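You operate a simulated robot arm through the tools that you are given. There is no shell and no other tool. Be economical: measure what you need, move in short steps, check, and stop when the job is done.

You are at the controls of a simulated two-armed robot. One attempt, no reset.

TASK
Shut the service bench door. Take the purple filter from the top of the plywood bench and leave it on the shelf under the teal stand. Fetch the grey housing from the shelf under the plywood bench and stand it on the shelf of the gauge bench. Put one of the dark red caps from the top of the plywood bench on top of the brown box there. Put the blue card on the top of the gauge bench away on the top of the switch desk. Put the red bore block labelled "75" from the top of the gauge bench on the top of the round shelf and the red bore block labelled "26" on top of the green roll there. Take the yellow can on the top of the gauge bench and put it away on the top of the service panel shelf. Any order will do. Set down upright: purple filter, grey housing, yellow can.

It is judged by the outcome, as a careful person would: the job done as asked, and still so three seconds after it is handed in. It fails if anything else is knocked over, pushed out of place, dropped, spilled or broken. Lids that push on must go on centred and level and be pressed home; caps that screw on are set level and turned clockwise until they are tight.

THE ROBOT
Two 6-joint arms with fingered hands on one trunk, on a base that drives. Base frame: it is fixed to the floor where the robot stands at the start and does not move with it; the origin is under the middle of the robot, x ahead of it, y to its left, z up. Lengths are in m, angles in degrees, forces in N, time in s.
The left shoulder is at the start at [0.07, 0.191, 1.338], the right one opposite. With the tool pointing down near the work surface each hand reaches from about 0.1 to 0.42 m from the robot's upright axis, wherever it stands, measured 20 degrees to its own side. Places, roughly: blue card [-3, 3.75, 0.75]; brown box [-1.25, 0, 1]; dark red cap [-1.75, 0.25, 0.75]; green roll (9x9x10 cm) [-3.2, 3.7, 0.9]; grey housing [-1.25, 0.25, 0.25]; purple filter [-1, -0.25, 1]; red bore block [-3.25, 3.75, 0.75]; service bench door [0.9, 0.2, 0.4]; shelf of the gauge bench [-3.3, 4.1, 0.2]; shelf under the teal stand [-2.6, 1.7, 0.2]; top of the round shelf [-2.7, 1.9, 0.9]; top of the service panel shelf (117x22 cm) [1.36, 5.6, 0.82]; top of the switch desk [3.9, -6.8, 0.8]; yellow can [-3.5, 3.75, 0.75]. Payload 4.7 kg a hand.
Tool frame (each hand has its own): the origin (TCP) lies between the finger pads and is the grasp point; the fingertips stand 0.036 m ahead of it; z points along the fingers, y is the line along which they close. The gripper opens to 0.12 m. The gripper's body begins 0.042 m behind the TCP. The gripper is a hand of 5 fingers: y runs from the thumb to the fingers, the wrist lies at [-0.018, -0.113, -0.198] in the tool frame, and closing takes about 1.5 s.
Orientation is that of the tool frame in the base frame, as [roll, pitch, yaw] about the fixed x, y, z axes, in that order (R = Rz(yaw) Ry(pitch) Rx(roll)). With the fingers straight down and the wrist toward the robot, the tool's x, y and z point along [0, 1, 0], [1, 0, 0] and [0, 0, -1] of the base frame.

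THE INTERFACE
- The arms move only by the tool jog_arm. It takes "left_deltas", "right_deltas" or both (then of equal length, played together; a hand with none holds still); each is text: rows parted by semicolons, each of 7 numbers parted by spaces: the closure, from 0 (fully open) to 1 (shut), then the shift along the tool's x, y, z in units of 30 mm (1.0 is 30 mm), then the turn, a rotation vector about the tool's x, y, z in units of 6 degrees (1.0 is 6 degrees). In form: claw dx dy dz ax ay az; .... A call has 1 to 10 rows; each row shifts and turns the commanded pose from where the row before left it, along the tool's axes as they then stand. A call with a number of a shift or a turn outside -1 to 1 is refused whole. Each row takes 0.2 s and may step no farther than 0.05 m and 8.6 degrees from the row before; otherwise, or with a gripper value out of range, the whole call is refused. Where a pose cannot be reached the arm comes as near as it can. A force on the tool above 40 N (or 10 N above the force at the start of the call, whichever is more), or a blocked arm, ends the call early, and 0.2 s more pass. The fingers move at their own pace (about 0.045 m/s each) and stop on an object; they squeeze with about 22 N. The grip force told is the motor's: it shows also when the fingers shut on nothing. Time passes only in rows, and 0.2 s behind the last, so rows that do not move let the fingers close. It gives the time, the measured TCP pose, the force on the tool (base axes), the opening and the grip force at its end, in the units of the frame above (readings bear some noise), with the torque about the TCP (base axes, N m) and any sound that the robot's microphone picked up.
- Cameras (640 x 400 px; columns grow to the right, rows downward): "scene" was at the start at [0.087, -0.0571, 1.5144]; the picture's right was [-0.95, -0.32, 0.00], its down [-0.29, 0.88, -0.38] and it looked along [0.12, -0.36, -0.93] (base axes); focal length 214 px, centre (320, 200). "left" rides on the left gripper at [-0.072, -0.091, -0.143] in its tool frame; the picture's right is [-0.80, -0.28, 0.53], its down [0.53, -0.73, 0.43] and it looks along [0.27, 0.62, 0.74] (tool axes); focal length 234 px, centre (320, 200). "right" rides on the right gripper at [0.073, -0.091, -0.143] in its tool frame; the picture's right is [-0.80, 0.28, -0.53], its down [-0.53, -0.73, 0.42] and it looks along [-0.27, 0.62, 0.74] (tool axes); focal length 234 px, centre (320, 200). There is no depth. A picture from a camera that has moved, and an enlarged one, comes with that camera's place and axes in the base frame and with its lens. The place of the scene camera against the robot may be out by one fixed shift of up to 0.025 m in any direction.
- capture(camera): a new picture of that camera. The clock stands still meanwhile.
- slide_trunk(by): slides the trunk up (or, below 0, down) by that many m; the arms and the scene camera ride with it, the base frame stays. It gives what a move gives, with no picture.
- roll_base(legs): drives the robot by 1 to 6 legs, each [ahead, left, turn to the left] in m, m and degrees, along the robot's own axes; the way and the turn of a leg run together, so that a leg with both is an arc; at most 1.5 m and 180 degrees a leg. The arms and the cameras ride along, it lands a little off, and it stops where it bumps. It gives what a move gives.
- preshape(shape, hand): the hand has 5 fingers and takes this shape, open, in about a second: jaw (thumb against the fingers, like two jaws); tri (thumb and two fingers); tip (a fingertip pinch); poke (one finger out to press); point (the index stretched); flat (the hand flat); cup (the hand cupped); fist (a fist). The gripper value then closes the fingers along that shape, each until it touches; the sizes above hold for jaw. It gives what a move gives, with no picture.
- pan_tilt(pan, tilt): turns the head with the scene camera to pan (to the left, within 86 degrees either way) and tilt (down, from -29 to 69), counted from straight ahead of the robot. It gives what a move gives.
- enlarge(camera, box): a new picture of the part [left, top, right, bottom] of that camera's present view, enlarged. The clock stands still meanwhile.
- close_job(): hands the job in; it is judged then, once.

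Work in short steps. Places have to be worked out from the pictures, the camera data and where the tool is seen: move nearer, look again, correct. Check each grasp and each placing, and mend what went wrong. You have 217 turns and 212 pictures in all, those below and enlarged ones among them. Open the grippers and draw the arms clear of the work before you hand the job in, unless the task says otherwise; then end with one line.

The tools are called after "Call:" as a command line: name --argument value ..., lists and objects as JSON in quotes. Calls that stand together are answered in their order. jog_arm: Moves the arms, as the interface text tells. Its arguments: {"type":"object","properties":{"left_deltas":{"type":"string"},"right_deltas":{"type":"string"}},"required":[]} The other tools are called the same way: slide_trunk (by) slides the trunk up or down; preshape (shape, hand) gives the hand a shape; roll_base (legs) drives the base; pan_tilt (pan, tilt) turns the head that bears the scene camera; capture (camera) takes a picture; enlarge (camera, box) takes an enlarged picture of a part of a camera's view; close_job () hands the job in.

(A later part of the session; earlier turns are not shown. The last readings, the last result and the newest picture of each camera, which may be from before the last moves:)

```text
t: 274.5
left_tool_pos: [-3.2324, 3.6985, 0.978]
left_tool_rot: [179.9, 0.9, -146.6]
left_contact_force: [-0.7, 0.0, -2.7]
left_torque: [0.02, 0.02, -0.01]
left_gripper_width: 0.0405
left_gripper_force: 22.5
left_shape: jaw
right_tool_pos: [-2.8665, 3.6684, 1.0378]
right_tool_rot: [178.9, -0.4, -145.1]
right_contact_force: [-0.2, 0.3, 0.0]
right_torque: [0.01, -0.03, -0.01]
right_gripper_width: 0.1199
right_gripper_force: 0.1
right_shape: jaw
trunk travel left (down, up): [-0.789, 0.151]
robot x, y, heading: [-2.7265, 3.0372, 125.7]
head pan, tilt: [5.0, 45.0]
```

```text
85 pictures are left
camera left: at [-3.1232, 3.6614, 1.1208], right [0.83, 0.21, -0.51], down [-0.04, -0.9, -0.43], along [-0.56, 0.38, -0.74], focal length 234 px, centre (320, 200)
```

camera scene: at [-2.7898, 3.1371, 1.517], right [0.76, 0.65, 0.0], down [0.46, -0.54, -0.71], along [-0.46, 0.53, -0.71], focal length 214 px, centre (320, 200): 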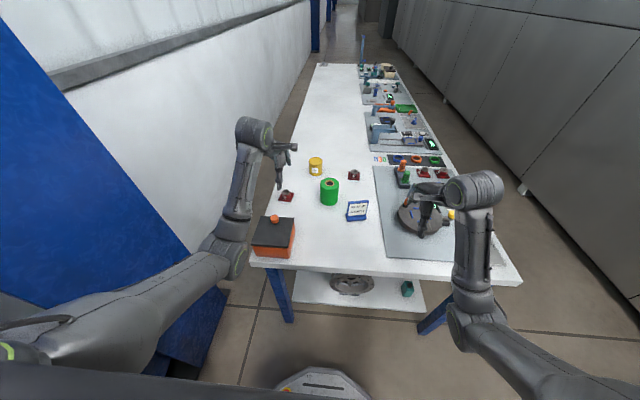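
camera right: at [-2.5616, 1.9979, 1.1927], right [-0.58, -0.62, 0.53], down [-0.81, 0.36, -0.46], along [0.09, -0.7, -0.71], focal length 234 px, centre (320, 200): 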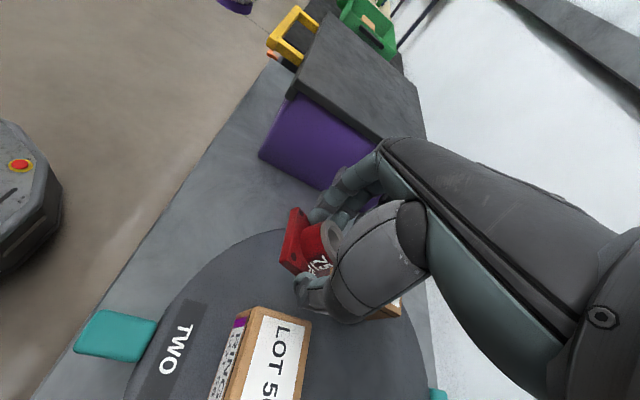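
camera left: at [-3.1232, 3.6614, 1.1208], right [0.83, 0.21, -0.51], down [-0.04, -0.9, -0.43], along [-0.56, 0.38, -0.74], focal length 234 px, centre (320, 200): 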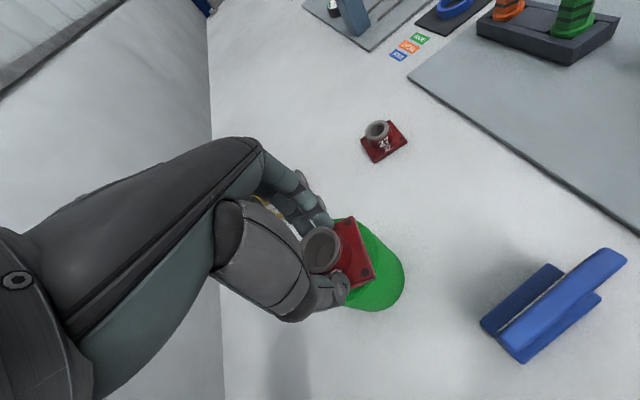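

Call:
jog_arm --left_deltas "1 -0.05 0 0.12 0 0 0; 1 0 0 0.1 0 0 0; 1 0 0 0 0 0 0"

Call:
jog_arm --left_deltas "1 0 0 0.1 0 0 0; 1 0 0 0.1 0 0 0; 1 0 0 0 0 0 0"

```text
t: 275.3
left_tool_pos: [-3.2308, 3.699, 0.9714]
left_tool_rot: [180.0, 0.9, -146.6]
left_contact_force: [0.4, 0.5, -3.2]
left_torque: [0.01, -0.02, 0.02]
left_gripper_width: 0.0406
left_gripper_force: 21.7
left_shape: jaw
right_tool_pos: [-2.8663, 3.6682, 1.0377]
right_tool_rot: [178.9, -0.4, -145.0]
right_contact_force: [0.6, -0.8, 0.3]
right_torque: [-0.02, -0.01, -0.01]
right_gripper_width: 0.1199
right_gripper_force: 0.0
right_shape: jaw
trunk travel left (down, up): [-0.789, 0.151]
robot x, y, heading: [-2.727, 3.0364, 125.9]
head pan, tilt: [5.0, 45.0]
```

```text
t: 276.1
left_tool_pos: [-3.231, 3.7003, 0.966]
left_tool_rot: [180.0, 0.9, -146.6]
left_contact_force: [-0.6, 0.5, -1.1]
left_torque: [0.09, -0.02, -0.01]
left_gripper_width: 0.0403
left_gripper_force: 21.7
left_shape: jaw
right_tool_pos: [-2.8675, 3.6681, 1.037]
right_tool_rot: [178.9, -0.4, -145.0]
right_contact_force: [-1.1, -0.7, 0.6]
right_torque: [-0.04, -0.01, 0.01]
right_gripper_width: 0.1197
right_gripper_force: 0.1
right_shape: jaw
trunk travel left (down, up): [-0.789, 0.151]
robot x, y, heading: [-2.7228, 3.0372, 125.9]
head pan, tilt: [5.0, 45.0]
```

Contact begins at 0.966. I press 2 mm more, then open and lift.

Call:
jog_arm --left_deltas "1 0 0 0.08 0 0 0; 1 0 0 0 0 0 0; 0.5 0 0 0 0 0 0; 0.4 0 0 0 0 0 0; 0.4 0 0 0 0 0 0; 0.4 0 0 -0.3 0 0 0; 0.4 0 0 -0.8 0 0 0; 0.4 0 0 -1 0 0 0; 0.4 0 0 -1 0 0 0; 0.4 0 0 -1 0 0 0"

Call:
capture --camera "left"

```text
t: 278.3
left_tool_pos: [-3.2321, 3.699, 1.0863]
left_tool_rot: [179.8, 1.0, -146.6]
left_contact_force: [0.1, 0.4, -1.0]
left_torque: [0.01, 0.03, -0.01]
left_gripper_width: 0.0714
left_gripper_force: 0.0
left_shape: jaw
right_tool_pos: [-2.8665, 3.6675, 1.0365]
right_tool_rot: [178.8, -0.5, -144.9]
right_contact_force: [1.6, 0.0, -0.5]
right_torque: [0.01, 0.03, 0.0]
right_gripper_width: 0.1197
right_gripper_force: 0.0
right_shape: jaw
trunk travel left (down, up): [-0.789, 0.151]
robot x, y, heading: [-2.7262, 3.0323, 125.6]
head pan, tilt: [5.0, 45.0]
```

```text
84 pictures are left
camera left: at [-3.1227, 3.6617, 1.2295], right [0.83, 0.21, -0.51], down [-0.04, -0.9, -0.43], along [-0.56, 0.38, -0.74], focal length 234 px, centre (320, 200)
```

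left: 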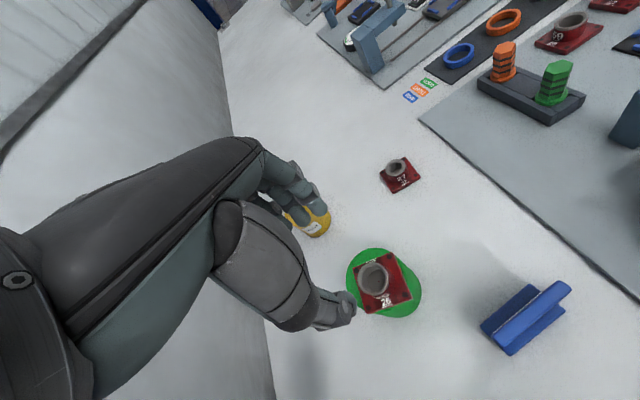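

Block 26 sits level and centred on the green roll. Next the yellow can, triangulated at (-3.421, 3.821), top 0.889: I drive 0.12 ahead (the base still clears the shelf) to bring it into reach.

Call:
roll_base --legs '[[0.12, 0, 0]]'

Call:
jog_arm --left_deltas "0 0.8 0 0 0 0 0; 0 0.8 0 0 0 0 0; 0 0.8 0 0 0 0 0"

Call:
capture --camera "left"

Call:
capture --camera "right"

```text
t: 279.5
left_tool_pos: [-3.304, 3.7995, 1.0868]
left_tool_rot: [179.7, 0.9, -146.6]
left_contact_force: [-0.1, -0.1, 0.5]
left_torque: [-0.03, 0.0, 0.01]
left_gripper_width: 0.0716
left_gripper_force: 0.0
left_shape: jaw
right_tool_pos: [-2.9375, 3.7672, 1.0366]
right_tool_rot: [178.7, -0.5, -145.0]
right_contact_force: [-0.7, -0.4, -0.6]
right_torque: [0.01, -0.01, -0.03]
right_gripper_width: 0.1197
right_gripper_force: 0.0
right_shape: jaw
trunk travel left (down, up): [-0.789, 0.151]
robot x, y, heading: [-2.7979, 3.1365, 125.9]
head pan, tilt: [5.0, 45.0]
```

```text
t: 280.3
left_tool_pos: [-3.3646, 3.7585, 1.0848]
left_tool_rot: [179.9, 0.9, -146.7]
left_contact_force: [-0.5, -0.6, 0.0]
left_torque: [-0.03, -0.04, -0.01]
left_gripper_width: 0.1196
left_gripper_force: 0.1
left_shape: jaw
right_tool_pos: [-2.9388, 3.768, 1.0369]
right_tool_rot: [178.8, -0.4, -145.0]
right_contact_force: [-0.9, -0.5, -0.5]
right_torque: [-0.01, -0.04, -0.02]
right_gripper_width: 0.1196
right_gripper_force: 0.1
right_shape: jaw
trunk travel left (down, up): [-0.789, 0.151]
robot x, y, heading: [-2.7946, 3.1343, 125.8]
head pan, tilt: [5.0, 45.0]
```

```text
83 pictures are left
camera left: at [-3.2566, 3.7211, 1.2276], right [0.83, 0.21, -0.51], down [-0.04, -0.9, -0.43], along [-0.55, 0.38, -0.74], focal length 234 px, centre (320, 200)
```

left: 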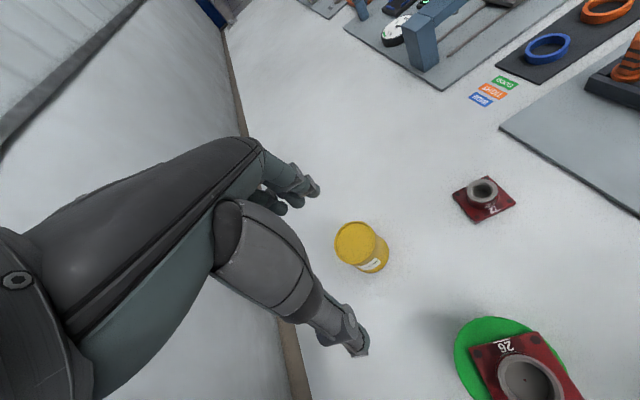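

```text
82 pictures are left
camera right: at [-2.9434, 3.6491, 1.1785], right [0.51, 0.68, 0.52], down [0.85, -0.29, -0.44], along [-0.15, 0.67, -0.73], focal length 234 px, centre (320, 200)
```

right: 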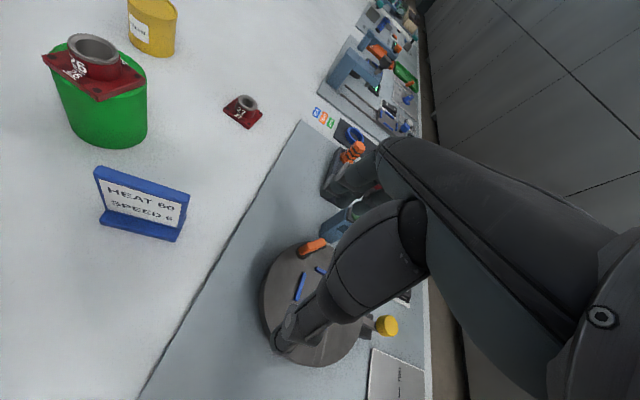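

The can's position is confirmed at (-3.418, 3.816). I move over it and lower part way.

Call:
jog_arm --left_deltas "0.15 0.15 0.88 0.3 0 0 0; 0.15 0.15 0.88 0.6 0 0 0; 0.15 0.15 0.87 0.9 0 0 0; 0.15 0 0 1 0 0 0; 0.15 0 0 1 0 0 0; 0.15 0 0 0 0 0 0"

Call:
capture --camera "left"

Call:
capture --camera "scene"

```text
t: 281.7
left_tool_pos: [-3.4166, 3.8234, 0.9681]
left_tool_rot: [179.8, 1.0, -146.6]
left_contact_force: [0.8, 0.2, 0.0]
left_torque: [-0.03, -0.01, 0.01]
left_gripper_width: 0.1024
left_gripper_force: 0.0
left_shape: jaw
right_tool_pos: [-2.9374, 3.7676, 1.038]
right_tool_rot: [178.9, -0.4, -145.0]
right_contact_force: [0.1, -0.7, 0.1]
right_torque: [0.03, -0.02, -0.03]
right_gripper_width: 0.1196
right_gripper_force: 0.1
right_shape: jaw
trunk travel left (down, up): [-0.789, 0.151]
robot x, y, heading: [-2.7955, 3.1376, 125.8]
head pan, tilt: [5.0, 45.0]
```

```text
81 pictures are left
camera left: at [-3.3083, 3.7849, 1.1118], right [0.83, 0.21, -0.51], down [-0.04, -0.9, -0.43], along [-0.56, 0.38, -0.74], focal length 234 px, centre (320, 200)
```

left: 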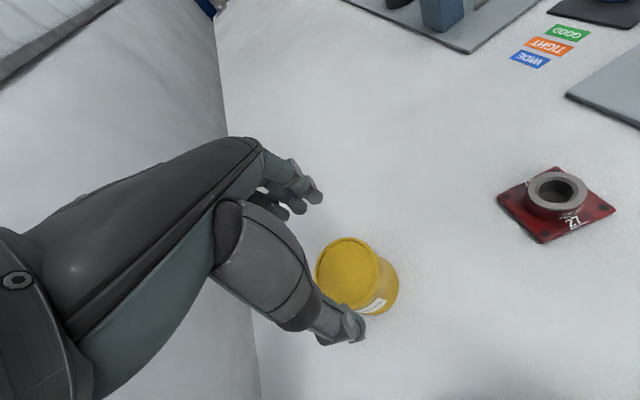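

```text
80 pictures are left
camera scene: at [-2.8606, 3.2358, 1.5172], right [0.76, 0.65, 0.0], down [0.46, -0.53, -0.71], along [-0.46, 0.53, -0.71], focal length 214 px, centre (320, 200)
```

scene: 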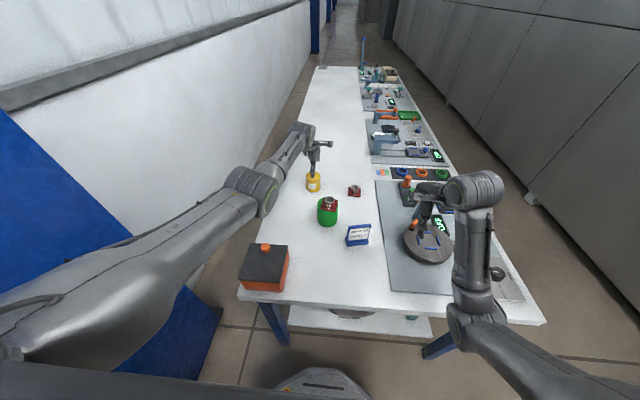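

The can is at (-3.421, 3.815). I correct by a centimetre, descend to 0.867 and close.

Call:
jog_arm --left_deltas "0.15 0.29 -0.17 0.5 0 0 0; 0.15 0 0 1 0 0 0; 0.15 0 0 1 0 0 0; 0.15 0 0 0.85 0 0 0; 0.15 0 0 0 0 0 0"

Call:
jog_arm --left_deltas "1 0 0 0 0 0 0; 1 0 0 0 0 0 0; 1 0 0 0 0 0 0; 1 0 0 0 0 0 0; 1 0 0 0 0 0 0"

Call:
jog_arm --left_deltas "1 0 0 -0.4 0 0 0; 1 0 0 -1 0 0 0; 1 0 0 -1 0 0 0; 1 0 0 -1 0 0 0; 1 0 0 -1 0 0 0; 1 0 0 -1 0 0 0; 1 0 0 -1 0 0 0; 1 0 0 0 0 0 0"

Call:
capture --camera "left"

```text
t: 282.9
left_tool_pos: [-3.4194, 3.8044, 0.8815]
left_tool_rot: [179.7, 0.9, -146.6]
left_contact_force: [-0.4, 0.0, -0.1]
left_torque: [0.01, 0.01, 0.0]
left_gripper_width: 0.1021
left_gripper_force: 0.1
left_shape: jaw
left hand out of reach, approached as far as the arm can: row 4
right_tool_pos: [-2.9379, 3.7667, 1.0371]
right_tool_rot: [178.9, -0.4, -144.9]
right_contact_force: [0.5, 1.3, -0.2]
right_torque: [-0.05, 0.0, 0.01]
right_gripper_width: 0.1198
right_gripper_force: 0.0
right_shape: jaw
trunk travel left (down, up): [-0.789, 0.151]
robot x, y, heading: [-2.7949, 3.1379, 125.7]
head pan, tilt: [5.0, 45.0]
```

```text
t: 284.1
left_tool_pos: [-3.4203, 3.8046, 0.8794]
left_tool_rot: [180.0, 0.8, -146.5]
left_contact_force: [-0.5, -0.8, 0.1]
left_torque: [0.0, 0.0, -0.02]
left_gripper_width: 0.0635
left_gripper_force: 21.6
left_shape: jaw
right_tool_pos: [-2.938, 3.7667, 1.0362]
right_tool_rot: [178.9, -0.4, -144.9]
right_contact_force: [0.0, 0.2, 0.6]
right_torque: [0.02, -0.02, -0.02]
right_gripper_width: 0.1197
right_gripper_force: 0.0
right_shape: jaw
trunk travel left (down, up): [-0.789, 0.151]
robot x, y, heading: [-2.797, 3.1338, 125.9]
head pan, tilt: [5.0, 45.0]
```

```text
t: 285.9
left_tool_pos: [-3.4414, 3.8392, 1.065]
left_tool_rot: [-179.8, 1.0, -146.6]
left_contact_force: [0.1, -0.1, -3.9]
left_torque: [-0.04, -0.02, 0.02]
left_gripper_width: 0.0633
left_gripper_force: 21.8
left_shape: jaw
left hand out of reach, approached as far as the arm can: row 2, 3, 4, 5, 6, 7
right_tool_pos: [-2.9387, 3.7681, 1.0374]
right_tool_rot: [178.9, -0.4, -145.0]
right_contact_force: [-1.1, 0.5, -0.3]
right_torque: [0.02, 0.0, -0.01]
right_gripper_width: 0.1198
right_gripper_force: 0.0
right_shape: jaw
trunk travel left (down, up): [-0.789, 0.151]
robot x, y, heading: [-2.7981, 3.1328, 126.0]
head pan, tilt: [5.0, 45.0]
```

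```text
79 pictures are left
camera left: at [-3.333, 3.8001, 1.2082], right [0.83, 0.21, -0.51], down [-0.03, -0.9, -0.43], along [-0.55, 0.38, -0.74], focal length 234 px, centre (320, 200)
```

left: 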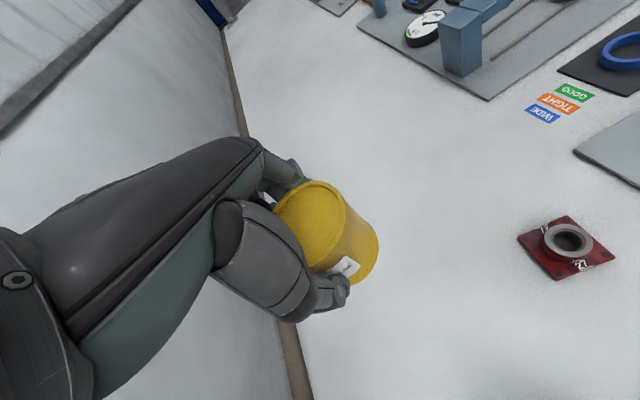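

The can is held. The card stands at about (-3.085, 3.692), top 0.923, its face turned about 17 degrees from my hand. I turn the right hand and move over it.

Call:
jog_arm --right_deltas "0.2 0 0 -0.5 0 0 -0.95; 0.2 0 0 0 0 0 -0.95; 0.2 0 0 0 0 0 -0.93; 0.2 0.9 0.4 0 0 0 0; 0.2 0.9 0.4 0 0 0 0; 0.2 0.9 0.4 0 0 0 0; 0.2 0.9 0.4 0 0 0 0; 0.2 0.9 0.4 0 0 0 0; 0.2 0.4 0.2 0 0 0 0; 0.2 0 0 0 0 0 0"

Call:
capture --camera "right"

Call:
enlarge --camera "scene" --box '[270, 150, 430, 270]'

```text
t: 288.1
left_tool_pos: [-3.441, 3.8361, 1.0652]
left_tool_rot: [179.9, 1.0, -146.7]
left_contact_force: [-0.5, -0.3, -3.2]
left_torque: [-0.04, 0.0, 0.01]
left_gripper_width: 0.0632
left_gripper_force: 21.9
left_shape: jaw
right_tool_pos: [-3.081, 3.6927, 1.0546]
right_tool_rot: [178.9, -0.1, -128.0]
right_contact_force: [0.2, 0.6, 0.6]
right_torque: [0.01, 0.03, -0.02]
right_gripper_width: 0.0966
right_gripper_force: 0.0
right_shape: jaw
trunk travel left (down, up): [-0.789, 0.151]
robot x, y, heading: [-2.796, 3.1356, 125.7]
head pan, tilt: [5.0, 45.0]
```

```text
78 pictures are left
camera right: at [-3.0512, 3.5776, 1.1946], right [0.28, 0.8, 0.53], down [0.9, -0.03, -0.44], along [-0.34, 0.6, -0.73], focal length 234 px, centre (320, 200)
```

right: 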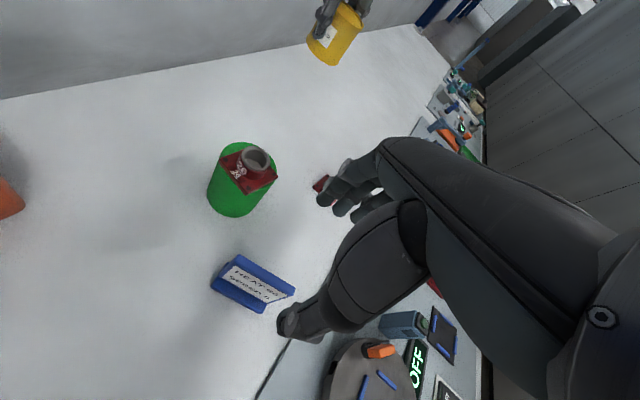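

```text
3.33 times, centred on (350, 210) of scene
camera zoom: at [-2.8613, 3.2365, 1.5171], right [0.76, 0.65, 0.0], down [0.46, -0.54, -0.71], along [-0.46, 0.53, -0.71], focal length 715 px, centre (220, 167)
```

zoom: 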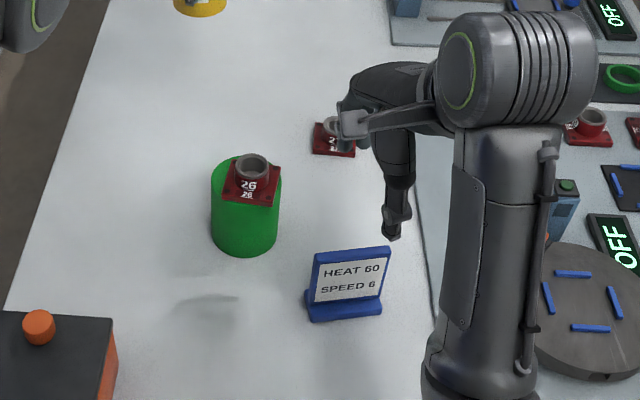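

The card's top edge is centred at (-3.085, 3.692), turned to 47 degrees. I trim the yaw, descend to 0.893 and close.

Call:
jog_arm --right_deltas "0.35 0.1 0.08 0.4 0 0 0.7; 0.35 0 0 1 0 0 0; 0.35 0 0 1 0 0 0; 0.35 0 0 1 0 0 0; 0.35 0 0 1 0 0 0; 0.35 0 0 0.9 0 0 0; 0.35 0 0 0 0 0 0"

Call:
capture --camera "right"

```text
t: 289.9
left_tool_pos: [-3.4403, 3.8372, 1.0639]
left_tool_rot: [-179.9, 0.8, -146.7]
left_contact_force: [-0.1, -0.1, -3.9]
left_torque: [-0.04, 0.0, 0.02]
left_gripper_width: 0.0634
left_gripper_force: 21.6
left_shape: jaw
right_tool_pos: [-3.0639, 3.7393, 0.9066]
right_tool_rot: [177.3, 5.1, -133.3]
right_contact_force: [-0.5, -0.1, -0.4]
right_torque: [0.0, 0.02, 0.0]
right_gripper_width: 0.0786
right_gripper_force: 0.1
right_shape: jaw
trunk travel left (down, up): [-0.789, 0.151]
robot x, y, heading: [-2.7949, 3.136, 125.9]
head pan, tilt: [5.0, 45.0]
stopped in row 7 (right hand): the arm was blocked; the commanded pose is now the measured one
```

```text
76 pictures are left
camera right: at [-3.0507, 3.6102, 1.0381], right [0.33, 0.72, 0.61], down [0.91, -0.07, -0.41], along [-0.25, 0.69, -0.68], focal length 234 px, centre (320, 200)
```

right: 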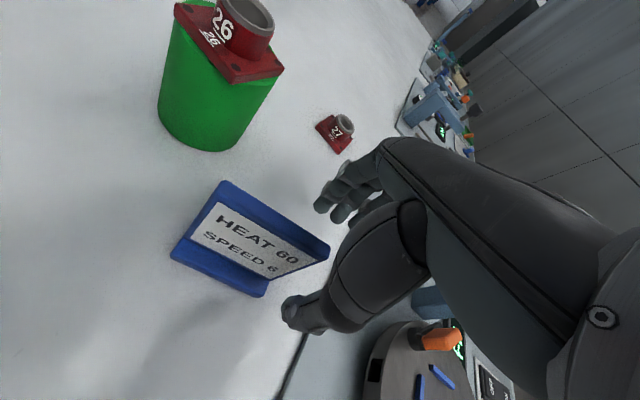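

The right elbow must be against the bench edge, since the card is too near me. I raise the trunk, check nothing moved, and back off 0.2 m for a better reach.

Call:
jog_arm --right_deltas "0.2 0 0 -1 0 0 0; 0.2 0 0 -1 0 0 0; 0.2 0 0 -1 0 0 0"

Call:
slide_trunk --by 0.08

Call:
roll_base --legs '[[-0.2, -0.06, 0]]'

Call:
capture --camera "scene"

```text
t: 290.7
left_tool_pos: [-3.4406, 3.838, 1.0635]
left_tool_rot: [179.9, 1.0, -146.6]
left_contact_force: [0.9, -0.7, -1.9]
left_torque: [-0.03, -0.03, 0.02]
left_gripper_width: 0.0633
left_gripper_force: 21.7
left_shape: jaw
right_tool_pos: [-3.0666, 3.7297, 0.9936]
right_tool_rot: [177.4, 5.0, -133.2]
right_contact_force: [-0.6, 0.0, -0.3]
right_torque: [0.0, -0.03, -0.01]
right_gripper_width: 0.0956
right_gripper_force: 0.0
right_shape: jaw
trunk travel left (down, up): [-0.789, 0.151]
robot x, y, heading: [-2.798, 3.1364, 126.3]
head pan, tilt: [5.0, 45.0]
```

```text
t: 291.9
left_tool_pos: [-3.441, 3.8365, 1.1441]
left_tool_rot: [-179.9, 0.8, -146.5]
left_contact_force: [-0.4, -0.2, -4.2]
left_torque: [-0.05, 0.02, -0.02]
left_gripper_width: 0.0632
left_gripper_force: 22.4
left_shape: jaw
right_tool_pos: [-3.0679, 3.7299, 1.0742]
right_tool_rot: [177.3, 4.9, -133.3]
right_contact_force: [1.3, 0.8, -0.1]
right_torque: [-0.01, -0.01, 0.01]
right_gripper_width: 0.0957
right_gripper_force: 0.1
right_shape: jaw
trunk travel left (down, up): [-0.869, 0.071]
robot x, y, heading: [-2.7922, 3.1341, 126.0]
head pan, tilt: [5.0, 45.0]
```

```text
t: 293.6
left_tool_pos: [-3.2751, 3.7123, 1.1425]
left_tool_rot: [-179.7, 0.9, -146.9]
left_contact_force: [0.4, 0.1, -3.3]
left_torque: [-0.04, -0.04, -0.02]
left_gripper_width: 0.0632
left_gripper_force: 21.9
left_shape: jaw
right_tool_pos: [-2.9009, 3.6026, 1.0741]
right_tool_rot: [177.5, 4.9, -133.6]
right_contact_force: [-0.6, -0.4, 0.2]
right_torque: [-0.05, 0.03, 0.02]
right_gripper_width: 0.0959
right_gripper_force: 0.2
right_shape: jaw
trunk travel left (down, up): [-0.869, 0.071]
robot x, y, heading: [-2.6361, 3.0072, 125.5]
head pan, tilt: [5.0, 45.0]
```

```text
75 pictures are left
camera scene: at [-2.6987, 3.1088, 1.5967], right [0.76, 0.65, 0.0], down [0.46, -0.54, -0.71], along [-0.46, 0.54, -0.71], focal length 214 px, centre (320, 200)
```

scene: 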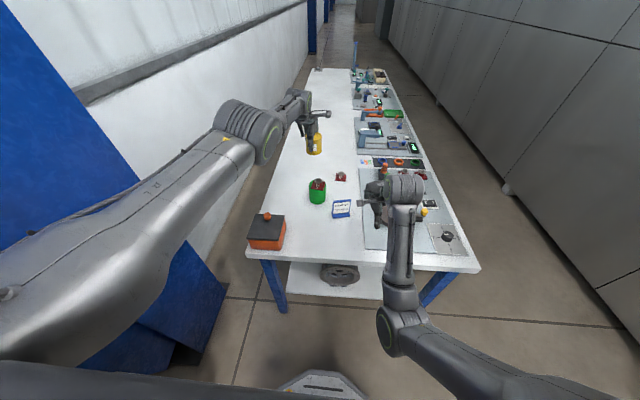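

Nothing moved on the bench. I level the right hand, bring it over the card again, and move the left hand a little aside.

Call:
jog_arm --left_deltas "1 0.9 0 0 0 0 0; 1 0.9 0 0 0 0 0; 1 0.9 0 0 0 0 0; 1 0 0 0 0 0 0; 1 0 0 0 0 0 0; 1 0 0 0 0 0 0; 1 0 0 0 0 0 0; 1 0 0 0 0 0 0" --right_deltas "0.2 0.2 0.9 0 0.42 0.82 0; 0.2 0.3 0.9 0 0 0 0; 0.2 0.3 0.9 0 0 0 0; 0.2 0.3 0.9 0 0 0 0; 0.2 0.3 0.9 0 0 0 0; 0.2 0.3 0.9 0 0 0 0; 0.2 0.3 0.9 0 0 0 0; 0.2 0 0.2 0 0 0 0"

Call:
capture --camera "right"

```text
t: 295.4
left_tool_pos: [-3.3439, 3.6722, 1.1451]
left_tool_rot: [-179.9, 0.7, -147.0]
left_contact_force: [0.4, 0.3, -2.8]
left_torque: [-0.02, -0.03, -0.01]
left_gripper_width: 0.0634
left_gripper_force: 21.6
left_shape: jaw
left hand out of reach, approached as far as the arm can: row 3
right_tool_pos: [-3.0826, 3.6933, 1.0762]
right_tool_rot: [179.8, -0.1, -133.6]
right_contact_force: [0.4, -0.1, 0.3]
right_torque: [-0.01, 0.0, 0.02]
right_gripper_width: 0.0954
right_gripper_force: 0.0
right_shape: jaw
trunk travel left (down, up): [-0.869, 0.071]
robot x, y, heading: [-2.6291, 3.0087, 125.5]
head pan, tilt: [5.0, 45.0]
```

```text
74 pictures are left
camera right: at [-3.0654, 3.5777, 1.2186], right [0.35, 0.77, 0.53], down [0.9, -0.12, -0.43], along [-0.27, 0.62, -0.74], focal length 234 px, centre (320, 200)
```

right: 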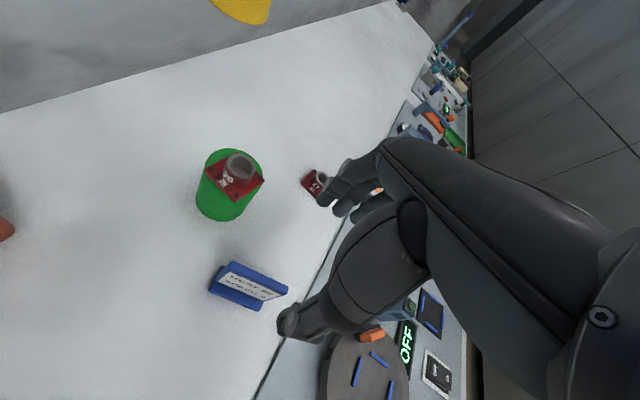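

Call:
jog_arm --right_deltas "0.35 0.15 0 0.6 0 0 0; 0.35 0 0 1 0 0 0; 0.35 0 0 1 0 0 0; 0.35 0 0 1 0 0 0; 0.35 0 0 1 0 0 0; 0.35 0 0 0 0 0 0"

Call:
capture --camera "right"

```text
t: 296.8
left_tool_pos: [-3.3436, 3.6714, 1.1451]
left_tool_rot: [-179.8, 0.9, -146.9]
left_contact_force: [0.2, -0.3, -4.3]
left_torque: [-0.02, 0.0, -0.02]
left_gripper_width: 0.0633
left_gripper_force: 22.4
left_shape: jaw
right_tool_pos: [-3.0864, 3.6882, 0.9373]
right_tool_rot: [179.8, 0.0, -133.4]
right_contact_force: [0.3, -1.2, 0.7]
right_torque: [-0.03, 0.01, 0.01]
right_gripper_width: 0.0785
right_gripper_force: 0.1
right_shape: jaw
trunk travel left (down, up): [-0.869, 0.071]
robot x, y, heading: [-2.6345, 3.0062, 125.6]
head pan, tilt: [5.0, 45.0]
```

```text
73 pictures are left
camera right: at [-3.069, 3.5732, 1.0783], right [0.35, 0.77, 0.53], down [0.9, -0.12, -0.43], along [-0.27, 0.62, -0.74], focal length 234 px, centre (320, 200)
```

right: 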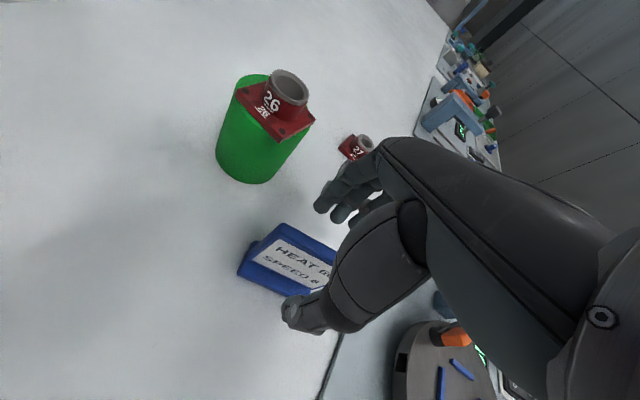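

The board lies between thumb and fingers. I lower 4 cm, close, and lift.

Call:
jog_arm --right_deltas "0.35 0 0 0.7 0 0 0; 0.35 0 0 0.65 0 0 0; 1 0 0 0 0 0 0; 1 0 0 0 0 0 0; 1 0 0 0 0 0 0; 1 0 0 0 0 0 0; 1 0 0 0 0 0 0"

Call:
jog_arm --right_deltas "1 0 0 -0.4 0 0 0; 1 0 0 -1 0 0 0; 1 0 0 -1 0 0 0; 1 0 0 -1 0 0 0; 1 0 0 -1 0 0 0; 1 0 0 -1 0 0 0; 1 0 0 0 0 0 0"

Call:
capture --camera "right"

Call:
enlarge --camera "scene" --box '[280, 130, 440, 250]'

```text
t: 298.4
left_tool_pos: [-3.3433, 3.6719, 1.1449]
left_tool_rot: [-179.7, 0.9, -146.8]
left_contact_force: [0.0, 0.2, -3.6]
left_torque: [-0.01, -0.02, -0.03]
left_gripper_width: 0.0632
left_gripper_force: 22.2
left_shape: jaw
right_tool_pos: [-3.085, 3.69, 0.8965]
right_tool_rot: [179.9, 0.0, -133.5]
right_contact_force: [0.0, 0.3, 0.4]
right_torque: [-0.02, 0.01, 0.03]
right_gripper_width: 0.0062
right_gripper_force: 22.0
right_shape: jaw
trunk travel left (down, up): [-0.869, 0.071]
robot x, y, heading: [-2.6352, 3.0027, 125.7]
head pan, tilt: [5.0, 45.0]
```

```text
t: 299.9
left_tool_pos: [-3.3441, 3.6714, 1.1445]
left_tool_rot: [-179.7, 0.9, -146.9]
left_contact_force: [0.6, -0.4, -3.1]
left_torque: [-0.03, -0.02, -0.02]
left_gripper_width: 0.0634
left_gripper_force: 21.8
left_shape: jaw
right_tool_pos: [-3.0843, 3.6913, 1.0571]
right_tool_rot: [179.9, 0.0, -133.5]
right_contact_force: [-0.2, 0.6, -1.0]
right_torque: [-0.02, -0.02, -0.04]
right_gripper_width: 0.0063
right_gripper_force: 21.7
right_shape: jaw
trunk travel left (down, up): [-0.869, 0.071]
robot x, y, heading: [-2.6352, 3.0055, 125.3]
head pan, tilt: [5.0, 45.0]
```

```text
72 pictures are left
camera right: at [-3.0673, 3.5744, 1.1991], right [0.35, 0.77, 0.53], down [0.9, -0.12, -0.43], along [-0.27, 0.62, -0.74], focal length 234 px, centre (320, 200)
```

right: 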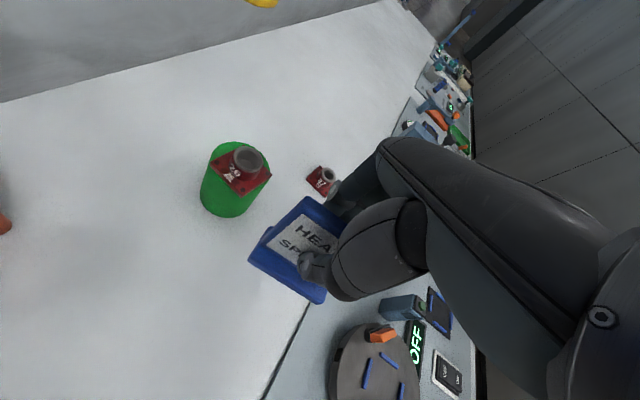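

```text
3.33 times, centred on (360, 190) of scene
camera zoom: at [-2.6967, 3.1073, 1.597], right [0.76, 0.65, 0.0], down [0.46, -0.54, -0.71], along [-0.46, 0.54, -0.71], focal length 715 px, centre (187, 233)
```

zoom: 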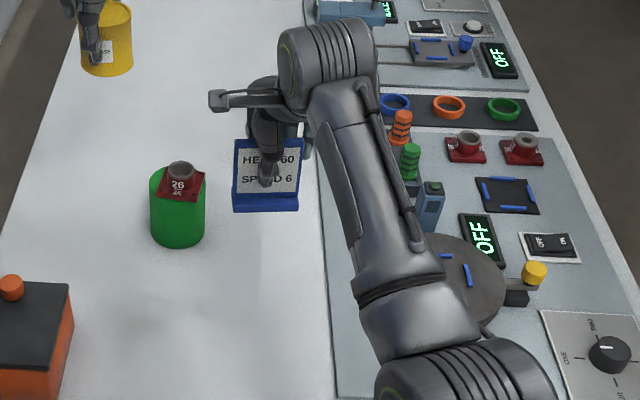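

Both the card and the can are held. I retract both hands, move right and back down the corridor, and look around for the way to the service panel shelf.

Call:
jog_arm --left_deltas "1 0 -1 0 0 0 0; 1 0 -1 0 0 0 0; 1 0 -1 0 0 0 0; 1 0 -1 0 0 0 0; 1 0 -1 0 0 0 0; 1 0 -1 0 0 0 0; 1 0 -1 0 0 0 0; 1 0 -1 0 0 0 0" --right_deltas "1 -0.3 -0.8 0 0 0 0.6; 1 -0.3 -0.8 0 0 0 0.7; 1 -0.3 -0.8 0 0 0 0.7; 1 -0.3 -0.8 0 0 0 0; 1 -0.3 -0.8 0 0 0 0; 1 0 0 0 0 0 0; 1 0 0 0 0 0 0; 1 0 0 0 0 0 0"

Call:
roll_base --legs '[[-0.05, -0.5, 0], [-1.2, 0, 0]]'

Call:
pan_tilt --pan -80 --tilt 15

Call:
capture --camera "scene"

```text
t: 301.8
left_tool_pos: [-3.3383, 3.6724, 1.1286]
left_tool_rot: [-179.9, 0.9, -146.9]
left_contact_force: [0.6, 0.1, -3.2]
left_torque: [-0.03, 0.01, 0.0]
left_gripper_width: 0.0634
left_gripper_force: 21.8
left_shape: jaw
left hand out of reach, approached as far as the arm can: row 1, 2, 3, 4, 5, 6, 7, 8
right_tool_pos: [-2.9719, 3.6248, 1.0585]
right_tool_rot: [179.8, 0.0, -145.6]
right_contact_force: [-0.2, -0.1, -0.7]
right_torque: [0.03, -0.01, 0.04]
right_gripper_width: 0.0064
right_gripper_force: 21.7
right_shape: jaw
trunk travel left (down, up): [-0.869, 0.071]
robot x, y, heading: [-2.6345, 3.0063, 125.6]
head pan, tilt: [5.0, 45.0]
```

```text
t: 310.4
left_tool_pos: [-2.2076, 2.938, 1.1282]
left_tool_rot: [-180.0, 0.9, -146.5]
left_contact_force: [-0.3, -0.6, -3.8]
left_torque: [-0.06, -0.01, 0.01]
left_gripper_width: 0.0635
left_gripper_force: 21.1
left_shape: jaw
right_tool_pos: [-1.8392, 2.8932, 1.0567]
right_tool_rot: [179.8, 0.0, -145.2]
right_contact_force: [0.4, 0.2, 0.0]
right_torque: [-0.01, -0.01, 0.0]
right_gripper_width: 0.0063
right_gripper_force: 21.9
right_shape: jaw
trunk travel left (down, up): [-0.869, 0.071]
robot x, y, heading: [-1.4932, 2.2774, 125.8]
head pan, tilt: [5.0, 45.0]
```

```text
t: 312.0
left_tool_pos: [-2.2073, 2.9365, 1.1274]
left_tool_rot: [-179.9, 1.0, -146.6]
left_contact_force: [-0.5, -0.2, -3.7]
left_torque: [-0.06, -0.01, 0.03]
left_gripper_width: 0.0636
left_gripper_force: 21.8
left_shape: jaw
right_tool_pos: [-1.8395, 2.893, 1.057]
right_tool_rot: [179.9, 0.0, -145.2]
right_contact_force: [0.4, -0.5, -1.2]
right_torque: [0.02, -0.01, -0.01]
right_gripper_width: 0.0066
right_gripper_force: 21.4
right_shape: jaw
trunk travel left (down, up): [-0.869, 0.071]
robot x, y, heading: [-1.4948, 2.272, 125.6]
head pan, tilt: [-80.0, 15.0]
```

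```text
70 pictures are left
camera scene: at [-1.4424, 2.3811, 1.6439], right [0.72, -0.7, 0.0], down [-0.18, -0.19, -0.97], along [0.67, 0.69, -0.26], focal length 214 px, centre (320, 200)
```

scene: 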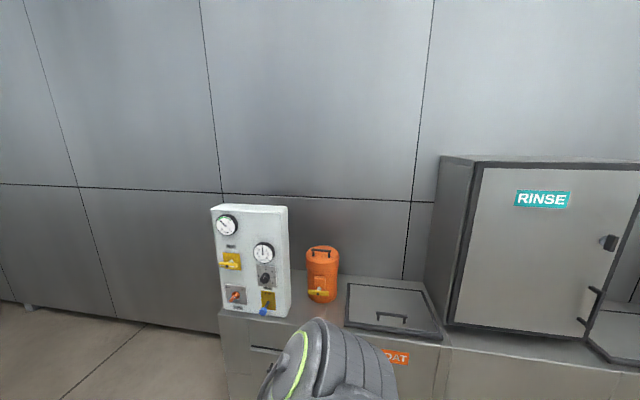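

A tall partition bars the direct way; the far side must be reached around its end to the south-east. First I pull the left hand in properly (it is stretched out).

Call:
jog_arm --left_deltas "1 -1 -0.3 -0.3 0 0 0; 1 -1 -0.3 -0.3 0 0 0; 1 -0.5 -0.3 -0.3 0 0 0; 1 0 -0.5 -0.3 0 0 0; 1 0 0 0 0 0 0"

Call:
pan_tilt --pan 0 --tilt 40

Call:
capture --camera "scene"

```text
t: 313.2
left_tool_pos: [-2.1389, 2.9776, 1.1567]
left_tool_rot: [-179.8, 0.8, -146.6]
left_contact_force: [-0.4, -0.2, -3.1]
left_torque: [-0.04, -0.01, 0.05]
left_gripper_width: 0.0632
left_gripper_force: 22.2
left_shape: jaw
left hand out of reach, approached as far as the arm can: row 1, 2, 3, 4
right_tool_pos: [-1.8387, 2.8947, 1.0579]
right_tool_rot: [179.9, 0.0, -145.2]
right_contact_force: [-0.4, 0.2, -1.8]
right_torque: [0.03, -0.02, -0.01]
right_gripper_width: 0.0063
right_gripper_force: 22.0
right_shape: jaw
trunk travel left (down, up): [-0.869, 0.071]
robot x, y, heading: [-1.493, 2.2726, 125.6]
head pan, tilt: [-80.0, 15.0]
```

```text
t: 314.7
left_tool_pos: [-2.1394, 2.977, 1.1557]
left_tool_rot: [-179.9, 0.9, -146.7]
left_contact_force: [0.0, 0.9, -3.4]
left_torque: [-0.03, -0.02, 0.0]
left_gripper_width: 0.0634
left_gripper_force: 22.1
left_shape: jaw
right_tool_pos: [-1.8393, 2.8916, 1.0569]
right_tool_rot: [179.9, 0.0, -145.2]
right_contact_force: [0.2, 0.1, -1.8]
right_torque: [-0.01, 0.01, 0.0]
right_gripper_width: 0.0063
right_gripper_force: 22.5
right_shape: jaw
trunk travel left (down, up): [-0.869, 0.071]
robot x, y, heading: [-1.4957, 2.2784, 125.6]
head pan, tilt: [0.0, 40.0]
```

```text
69 pictures are left
camera scene: at [-1.5569, 2.3829, 1.6043], right [0.81, 0.58, 0.0], down [0.38, -0.52, -0.77], along [-0.45, 0.62, -0.64], focal length 214 px, centre (320, 200)
```

scene: 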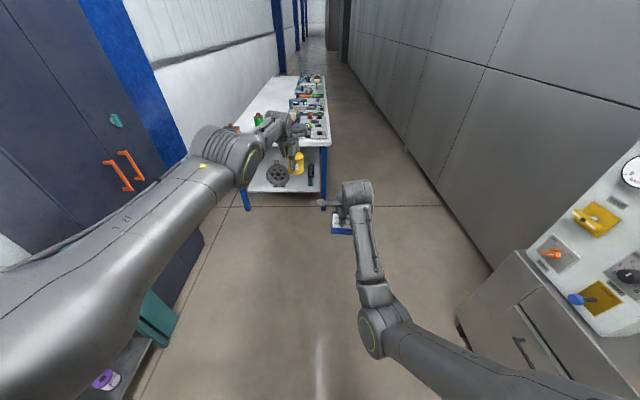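

The left elbow has flipped outward after stretching. I try to unflip it here in free space: stretch forward, lower, then draw back.

Call:
jog_arm --left_deltas "1 0 1 0 0 0 0; 1 0 1 0 0 0 0; 1 0 1 0.3 0 0 0; 1 0 0.5 1 0 0 0; 1 0 0 1 0 0 0; 1 0 0 1 0 0 0; 1 0 0 1 0 0 0; 1 0 0 1 0 0 0; 1 0 -0.5 1 0 0 0; 1 0 -0.5 1 0 0 0"

Call:
jog_arm --left_deltas "1 0 -1 0 0 0 0; 1 0 -1 0 0 0 0; 1 0 -1 0 0 0 0; 1 0 -1 0 0 0 0; 1 0 -1 0 0 0 0; 1 0 -1 0 0 0 0; 1 0 -1 0 0 0 0"

Call:
capture --camera "scene"

```text
t: 316.9
left_tool_pos: [-2.1332, 2.9321, 0.9524]
left_tool_rot: [-179.8, 0.9, -146.6]
left_contact_force: [-0.1, 0.7, -3.1]
left_torque: [-0.08, -0.03, 0.0]
left_gripper_width: 0.0633
left_gripper_force: 22.0
left_shape: jaw
left hand out of reach, approached as far as the arm can: row 1, 2, 3, 4, 5, 6, 7, 8, 9, 10
right_tool_pos: [-1.8403, 2.8931, 1.0568]
right_tool_rot: [180.0, 0.1, -145.3]
right_contact_force: [-0.5, 0.6, -0.9]
right_torque: [0.0, -0.01, 0.01]
right_gripper_width: 0.0063
right_gripper_force: 22.1
right_shape: jaw
trunk travel left (down, up): [-0.869, 0.071]
robot x, y, heading: [-1.4935, 2.275, 125.8]
head pan, tilt: [0.0, 40.0]
```

```text
t: 318.5
left_tool_pos: [-2.1009, 2.917, 0.8861]
left_tool_rot: [-179.8, 0.8, -146.6]
left_contact_force: [0.8, -0.1, -3.9]
left_torque: [-0.02, -0.01, 0.01]
left_gripper_width: 0.0631
left_gripper_force: 22.0
left_shape: jaw
left hand out of reach, approached as far as the arm can: row 1, 2, 3, 4, 5, 6, 7
right_tool_pos: [-1.8399, 2.8927, 1.0579]
right_tool_rot: [179.9, 0.0, -145.2]
right_contact_force: [0.5, 0.3, -1.7]
right_torque: [-0.01, -0.03, 0.02]
right_gripper_width: 0.0064
right_gripper_force: 22.0
right_shape: jaw
trunk travel left (down, up): [-0.869, 0.071]
robot x, y, heading: [-1.4971, 2.2773, 125.8]
head pan, tilt: [0.0, 40.0]
```

```text
68 pictures are left
camera scene: at [-1.557, 2.3829, 1.6043], right [0.81, 0.59, 0.0], down [0.38, -0.52, -0.77], along [-0.45, 0.62, -0.64], focal length 214 px, centre (320, 200)
```

scene: 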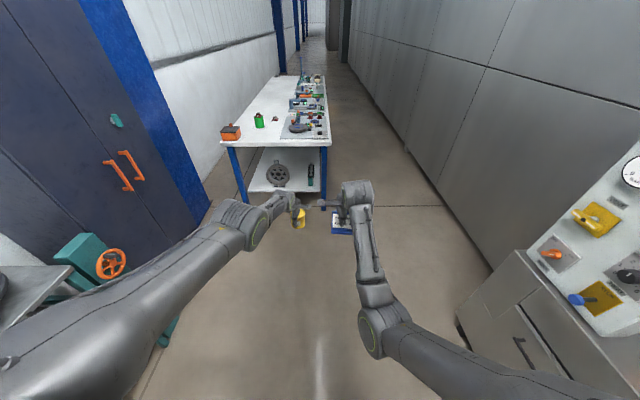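

The arm is straight (singular). I try tilting the hand forward while drawing it back so that the elbow bends.

Call:
jog_arm --left_deltas "1 0 -0.3 0 -1 0 0; 1 0 -0.3 0 -1 0 0; 1 0 -0.3 0 -1 0 0; 1 0 -0.3 0 -1 0 0; 1 0 0 0 0 0 0; 1 0 0 0 0 0 0"

```text
t: 319.9
left_tool_pos: [-2.1052, 2.9361, 0.8595]
left_tool_rot: [159.1, 0.5, -145.9]
left_contact_force: [0.5, 0.9, -3.6]
left_torque: [-0.09, -0.03, -0.01]
left_gripper_width: 0.0631
left_gripper_force: 21.7
left_shape: jaw
left hand out of reach, approached as far as the arm can: row 1, 2, 3, 4
right_tool_pos: [-1.8395, 2.8921, 1.0582]
right_tool_rot: [179.9, -0.1, -145.2]
right_contact_force: [-0.9, 0.0, -1.3]
right_torque: [0.03, 0.03, -0.02]
right_gripper_width: 0.0063
right_gripper_force: 22.3
right_shape: jaw
trunk travel left (down, up): [-0.869, 0.071]
robot x, y, heading: [-1.4962, 2.2797, 125.8]
head pan, tilt: [0.0, 40.0]
```

Call:
jog_arm --left_deltas "1 0 -0.9 -0.35 0 0 0; 1 0 -0.9 -0.35 0 0 0; 1 0 -0.9 -0.35 0 0 0; 1 0 -0.9 -0.35 0 0 0; 1 0 0 0 0 0 0"

Call:
capture --camera "scene"

```text
t: 321.1
left_tool_pos: [-2.0865, 2.9034, 0.8414]
left_tool_rot: [159.5, 0.4, -145.9]
left_contact_force: [0.9, -0.9, -4.7]
left_torque: [-0.02, -0.01, 0.03]
left_gripper_width: 0.0628
left_gripper_force: 21.9
left_shape: jaw
left hand out of reach, approached as far as the arm can: row 1, 2, 3
right_tool_pos: [-1.8383, 2.8918, 1.0588]
right_tool_rot: [179.9, 0.0, -145.1]
right_contact_force: [-0.6, -1.1, -1.4]
right_torque: [0.02, 0.02, 0.0]
right_gripper_width: 0.0064
right_gripper_force: 21.4
right_shape: jaw
trunk travel left (down, up): [-0.869, 0.071]
robot x, y, heading: [-1.4907, 2.2741, 125.8]
head pan, tilt: [0.0, 40.0]
```

```text
67 pictures are left
camera scene: at [-1.5552, 2.3825, 1.6044], right [0.81, 0.59, 0.0], down [0.38, -0.52, -0.77], along [-0.45, 0.62, -0.64], focal length 214 px, centre (320, 200)
```

scene: 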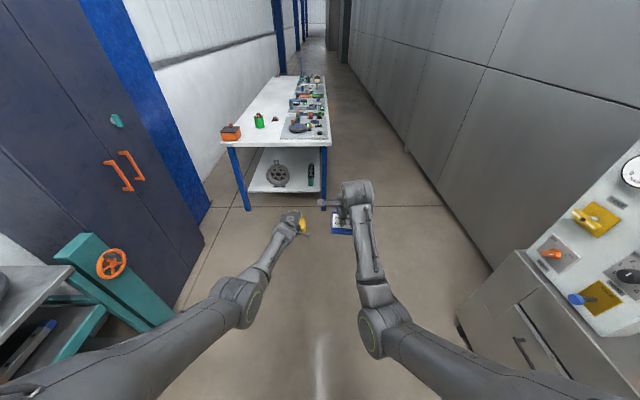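

The elbow is bent again. I level the hand, raise it and draw it back.

Call:
jog_arm --left_deltas "1 0 -0.3 -0.2 0.85 0 0; 1 0 -0.3 -0.3 0.85 0 0; 1 0 -0.3 -0.5 0.85 0 0; 1 0 -0.5 -0.8 0.85 0 0; 1 0 -0.5 -1 0 0 0; 1 0 -0.5 -1 0 0 0; 1 0 -0.5 -1 0 0 0; 1 0 -0.5 -1 0 0 0; 1 0 -0.5 -1 0 0 0; 1 0 -0.5 0 0 0 0"

```text
t: 323.3
left_tool_pos: [-2.007, 2.7868, 1.0385]
left_tool_rot: [179.5, 0.5, -146.0]
left_contact_force: [0.3, -0.8, -3.2]
left_torque: [-0.02, 0.03, 0.01]
left_gripper_width: 0.0627
left_gripper_force: 21.7
left_shape: jaw
right_tool_pos: [-1.8381, 2.8923, 1.0568]
right_tool_rot: [179.7, -0.1, -145.2]
right_contact_force: [-0.1, 0.6, -1.1]
right_torque: [0.0, 0.02, 0.0]
right_gripper_width: 0.0063
right_gripper_force: 22.1
right_shape: jaw
trunk travel left (down, up): [-0.869, 0.071]
robot x, y, heading: [-1.4944, 2.2756, 125.5]
head pan, tilt: [0.0, 40.0]
```

Now I back down the corridor to the wider part between the benches and turn about to face south-east.

Call:
roll_base --legs '[[-1.5, 0, 0], [-0.3, -0.05, 0], [0, 0, 180]]'

Call:
pan_tilt --pan 0 --tilt 25

Call:
capture --camera "scene"

```text
t: 340.0
left_tool_pos: [0.0547, 0.3046, 1.0382]
left_tool_rot: [179.5, 0.5, 31.4]
left_contact_force: [0.7, 0.2, -3.5]
left_torque: [0.03, -0.03, -0.02]
left_gripper_width: 0.0624
left_gripper_force: 22.1
left_shape: jaw
right_tool_pos: [-0.1174, 0.2079, 1.0571]
right_tool_rot: [179.9, 0.0, 32.1]
right_contact_force: [-1.0, 0.6, -1.9]
right_torque: [-0.01, -0.02, 0.0]
right_gripper_width: 0.0062
right_gripper_force: 22.0
right_shape: jaw
trunk travel left (down, up): [-0.869, 0.071]
robot x, y, heading: [-0.4332, 0.8408, -56.7]
head pan, tilt: [0.0, 40.0]
```

```text
t: 340.8
left_tool_pos: [0.0544, 0.3055, 1.0385]
left_tool_rot: [179.5, 0.6, 31.2]
left_contact_force: [0.6, 0.1, -3.6]
left_torque: [0.05, 0.03, 0.02]
left_gripper_width: 0.0622
left_gripper_force: 21.6
left_shape: jaw
right_tool_pos: [-0.118, 0.2079, 1.0584]
right_tool_rot: [180.0, 0.0, 32.1]
right_contact_force: [0.0, -0.3, -0.7]
right_torque: [0.01, 0.03, -0.03]
right_gripper_width: 0.0063
right_gripper_force: 21.7
right_shape: jaw
trunk travel left (down, up): [-0.869, 0.071]
robot x, y, heading: [-0.4336, 0.8425, -56.8]
head pan, tilt: [0.0, 25.0]
```

```text
66 pictures are left
camera scene: at [-0.3357, 0.718, 1.6276], right [-0.84, -0.55, 0.0], down [-0.23, 0.35, -0.91], along [0.5, -0.76, -0.42], focal length 214 px, centre (320, 200)
```

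scene: 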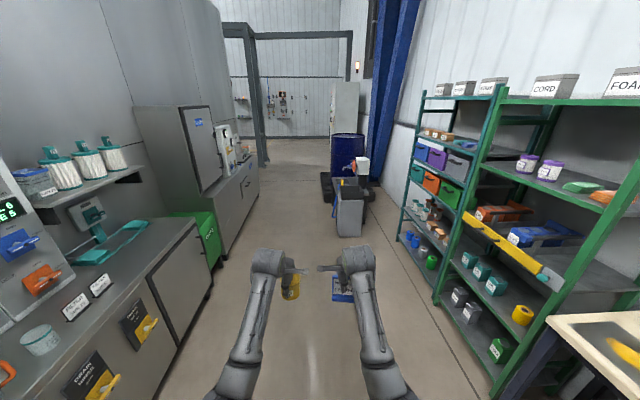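

The way ahead leads between the cabinets on the left and a cart on the right. I go left a bit and then ahead through the gap.

Call:
roll_base --legs '[[0.6, 0.45, 1], [1.4, 0, 0], [0.8, 0, 0]]'

Call:
capture --camera "scene"

```text
t: 355.1
left_tool_pos: [1.9795, -1.7096, 1.0388]
left_tool_rot: [179.5, 0.5, 32.4]
left_contact_force: [0.2, -0.2, -3.3]
left_torque: [-0.02, 0.0, 0.01]
left_gripper_width: 0.0621
left_gripper_force: 22.1
left_shape: jaw
right_tool_pos: [1.8106, -1.8101, 1.0577]
right_tool_rot: [179.8, -0.1, 33.2]
right_contact_force: [1.1, -0.1, -1.0]
right_torque: [0.02, 0.0, 0.0]
right_gripper_width: 0.0063
right_gripper_force: 22.1
right_shape: jaw
trunk travel left (down, up): [-0.869, 0.071]
robot x, y, heading: [1.4875, -1.1834, -56.0]
head pan, tilt: [0.0, 25.0]
```

```text
65 pictures are left
camera scene: at [1.5823, -1.3045, 1.6278], right [-0.83, -0.56, 0.0], down [-0.24, 0.35, -0.91], along [0.51, -0.75, -0.42], focal length 214 px, centre (320, 200)
```

scene: 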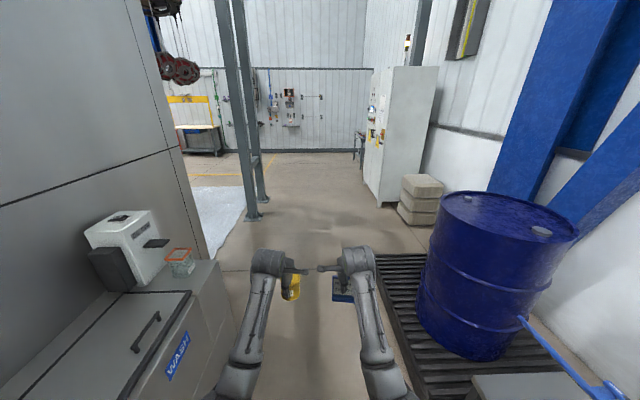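

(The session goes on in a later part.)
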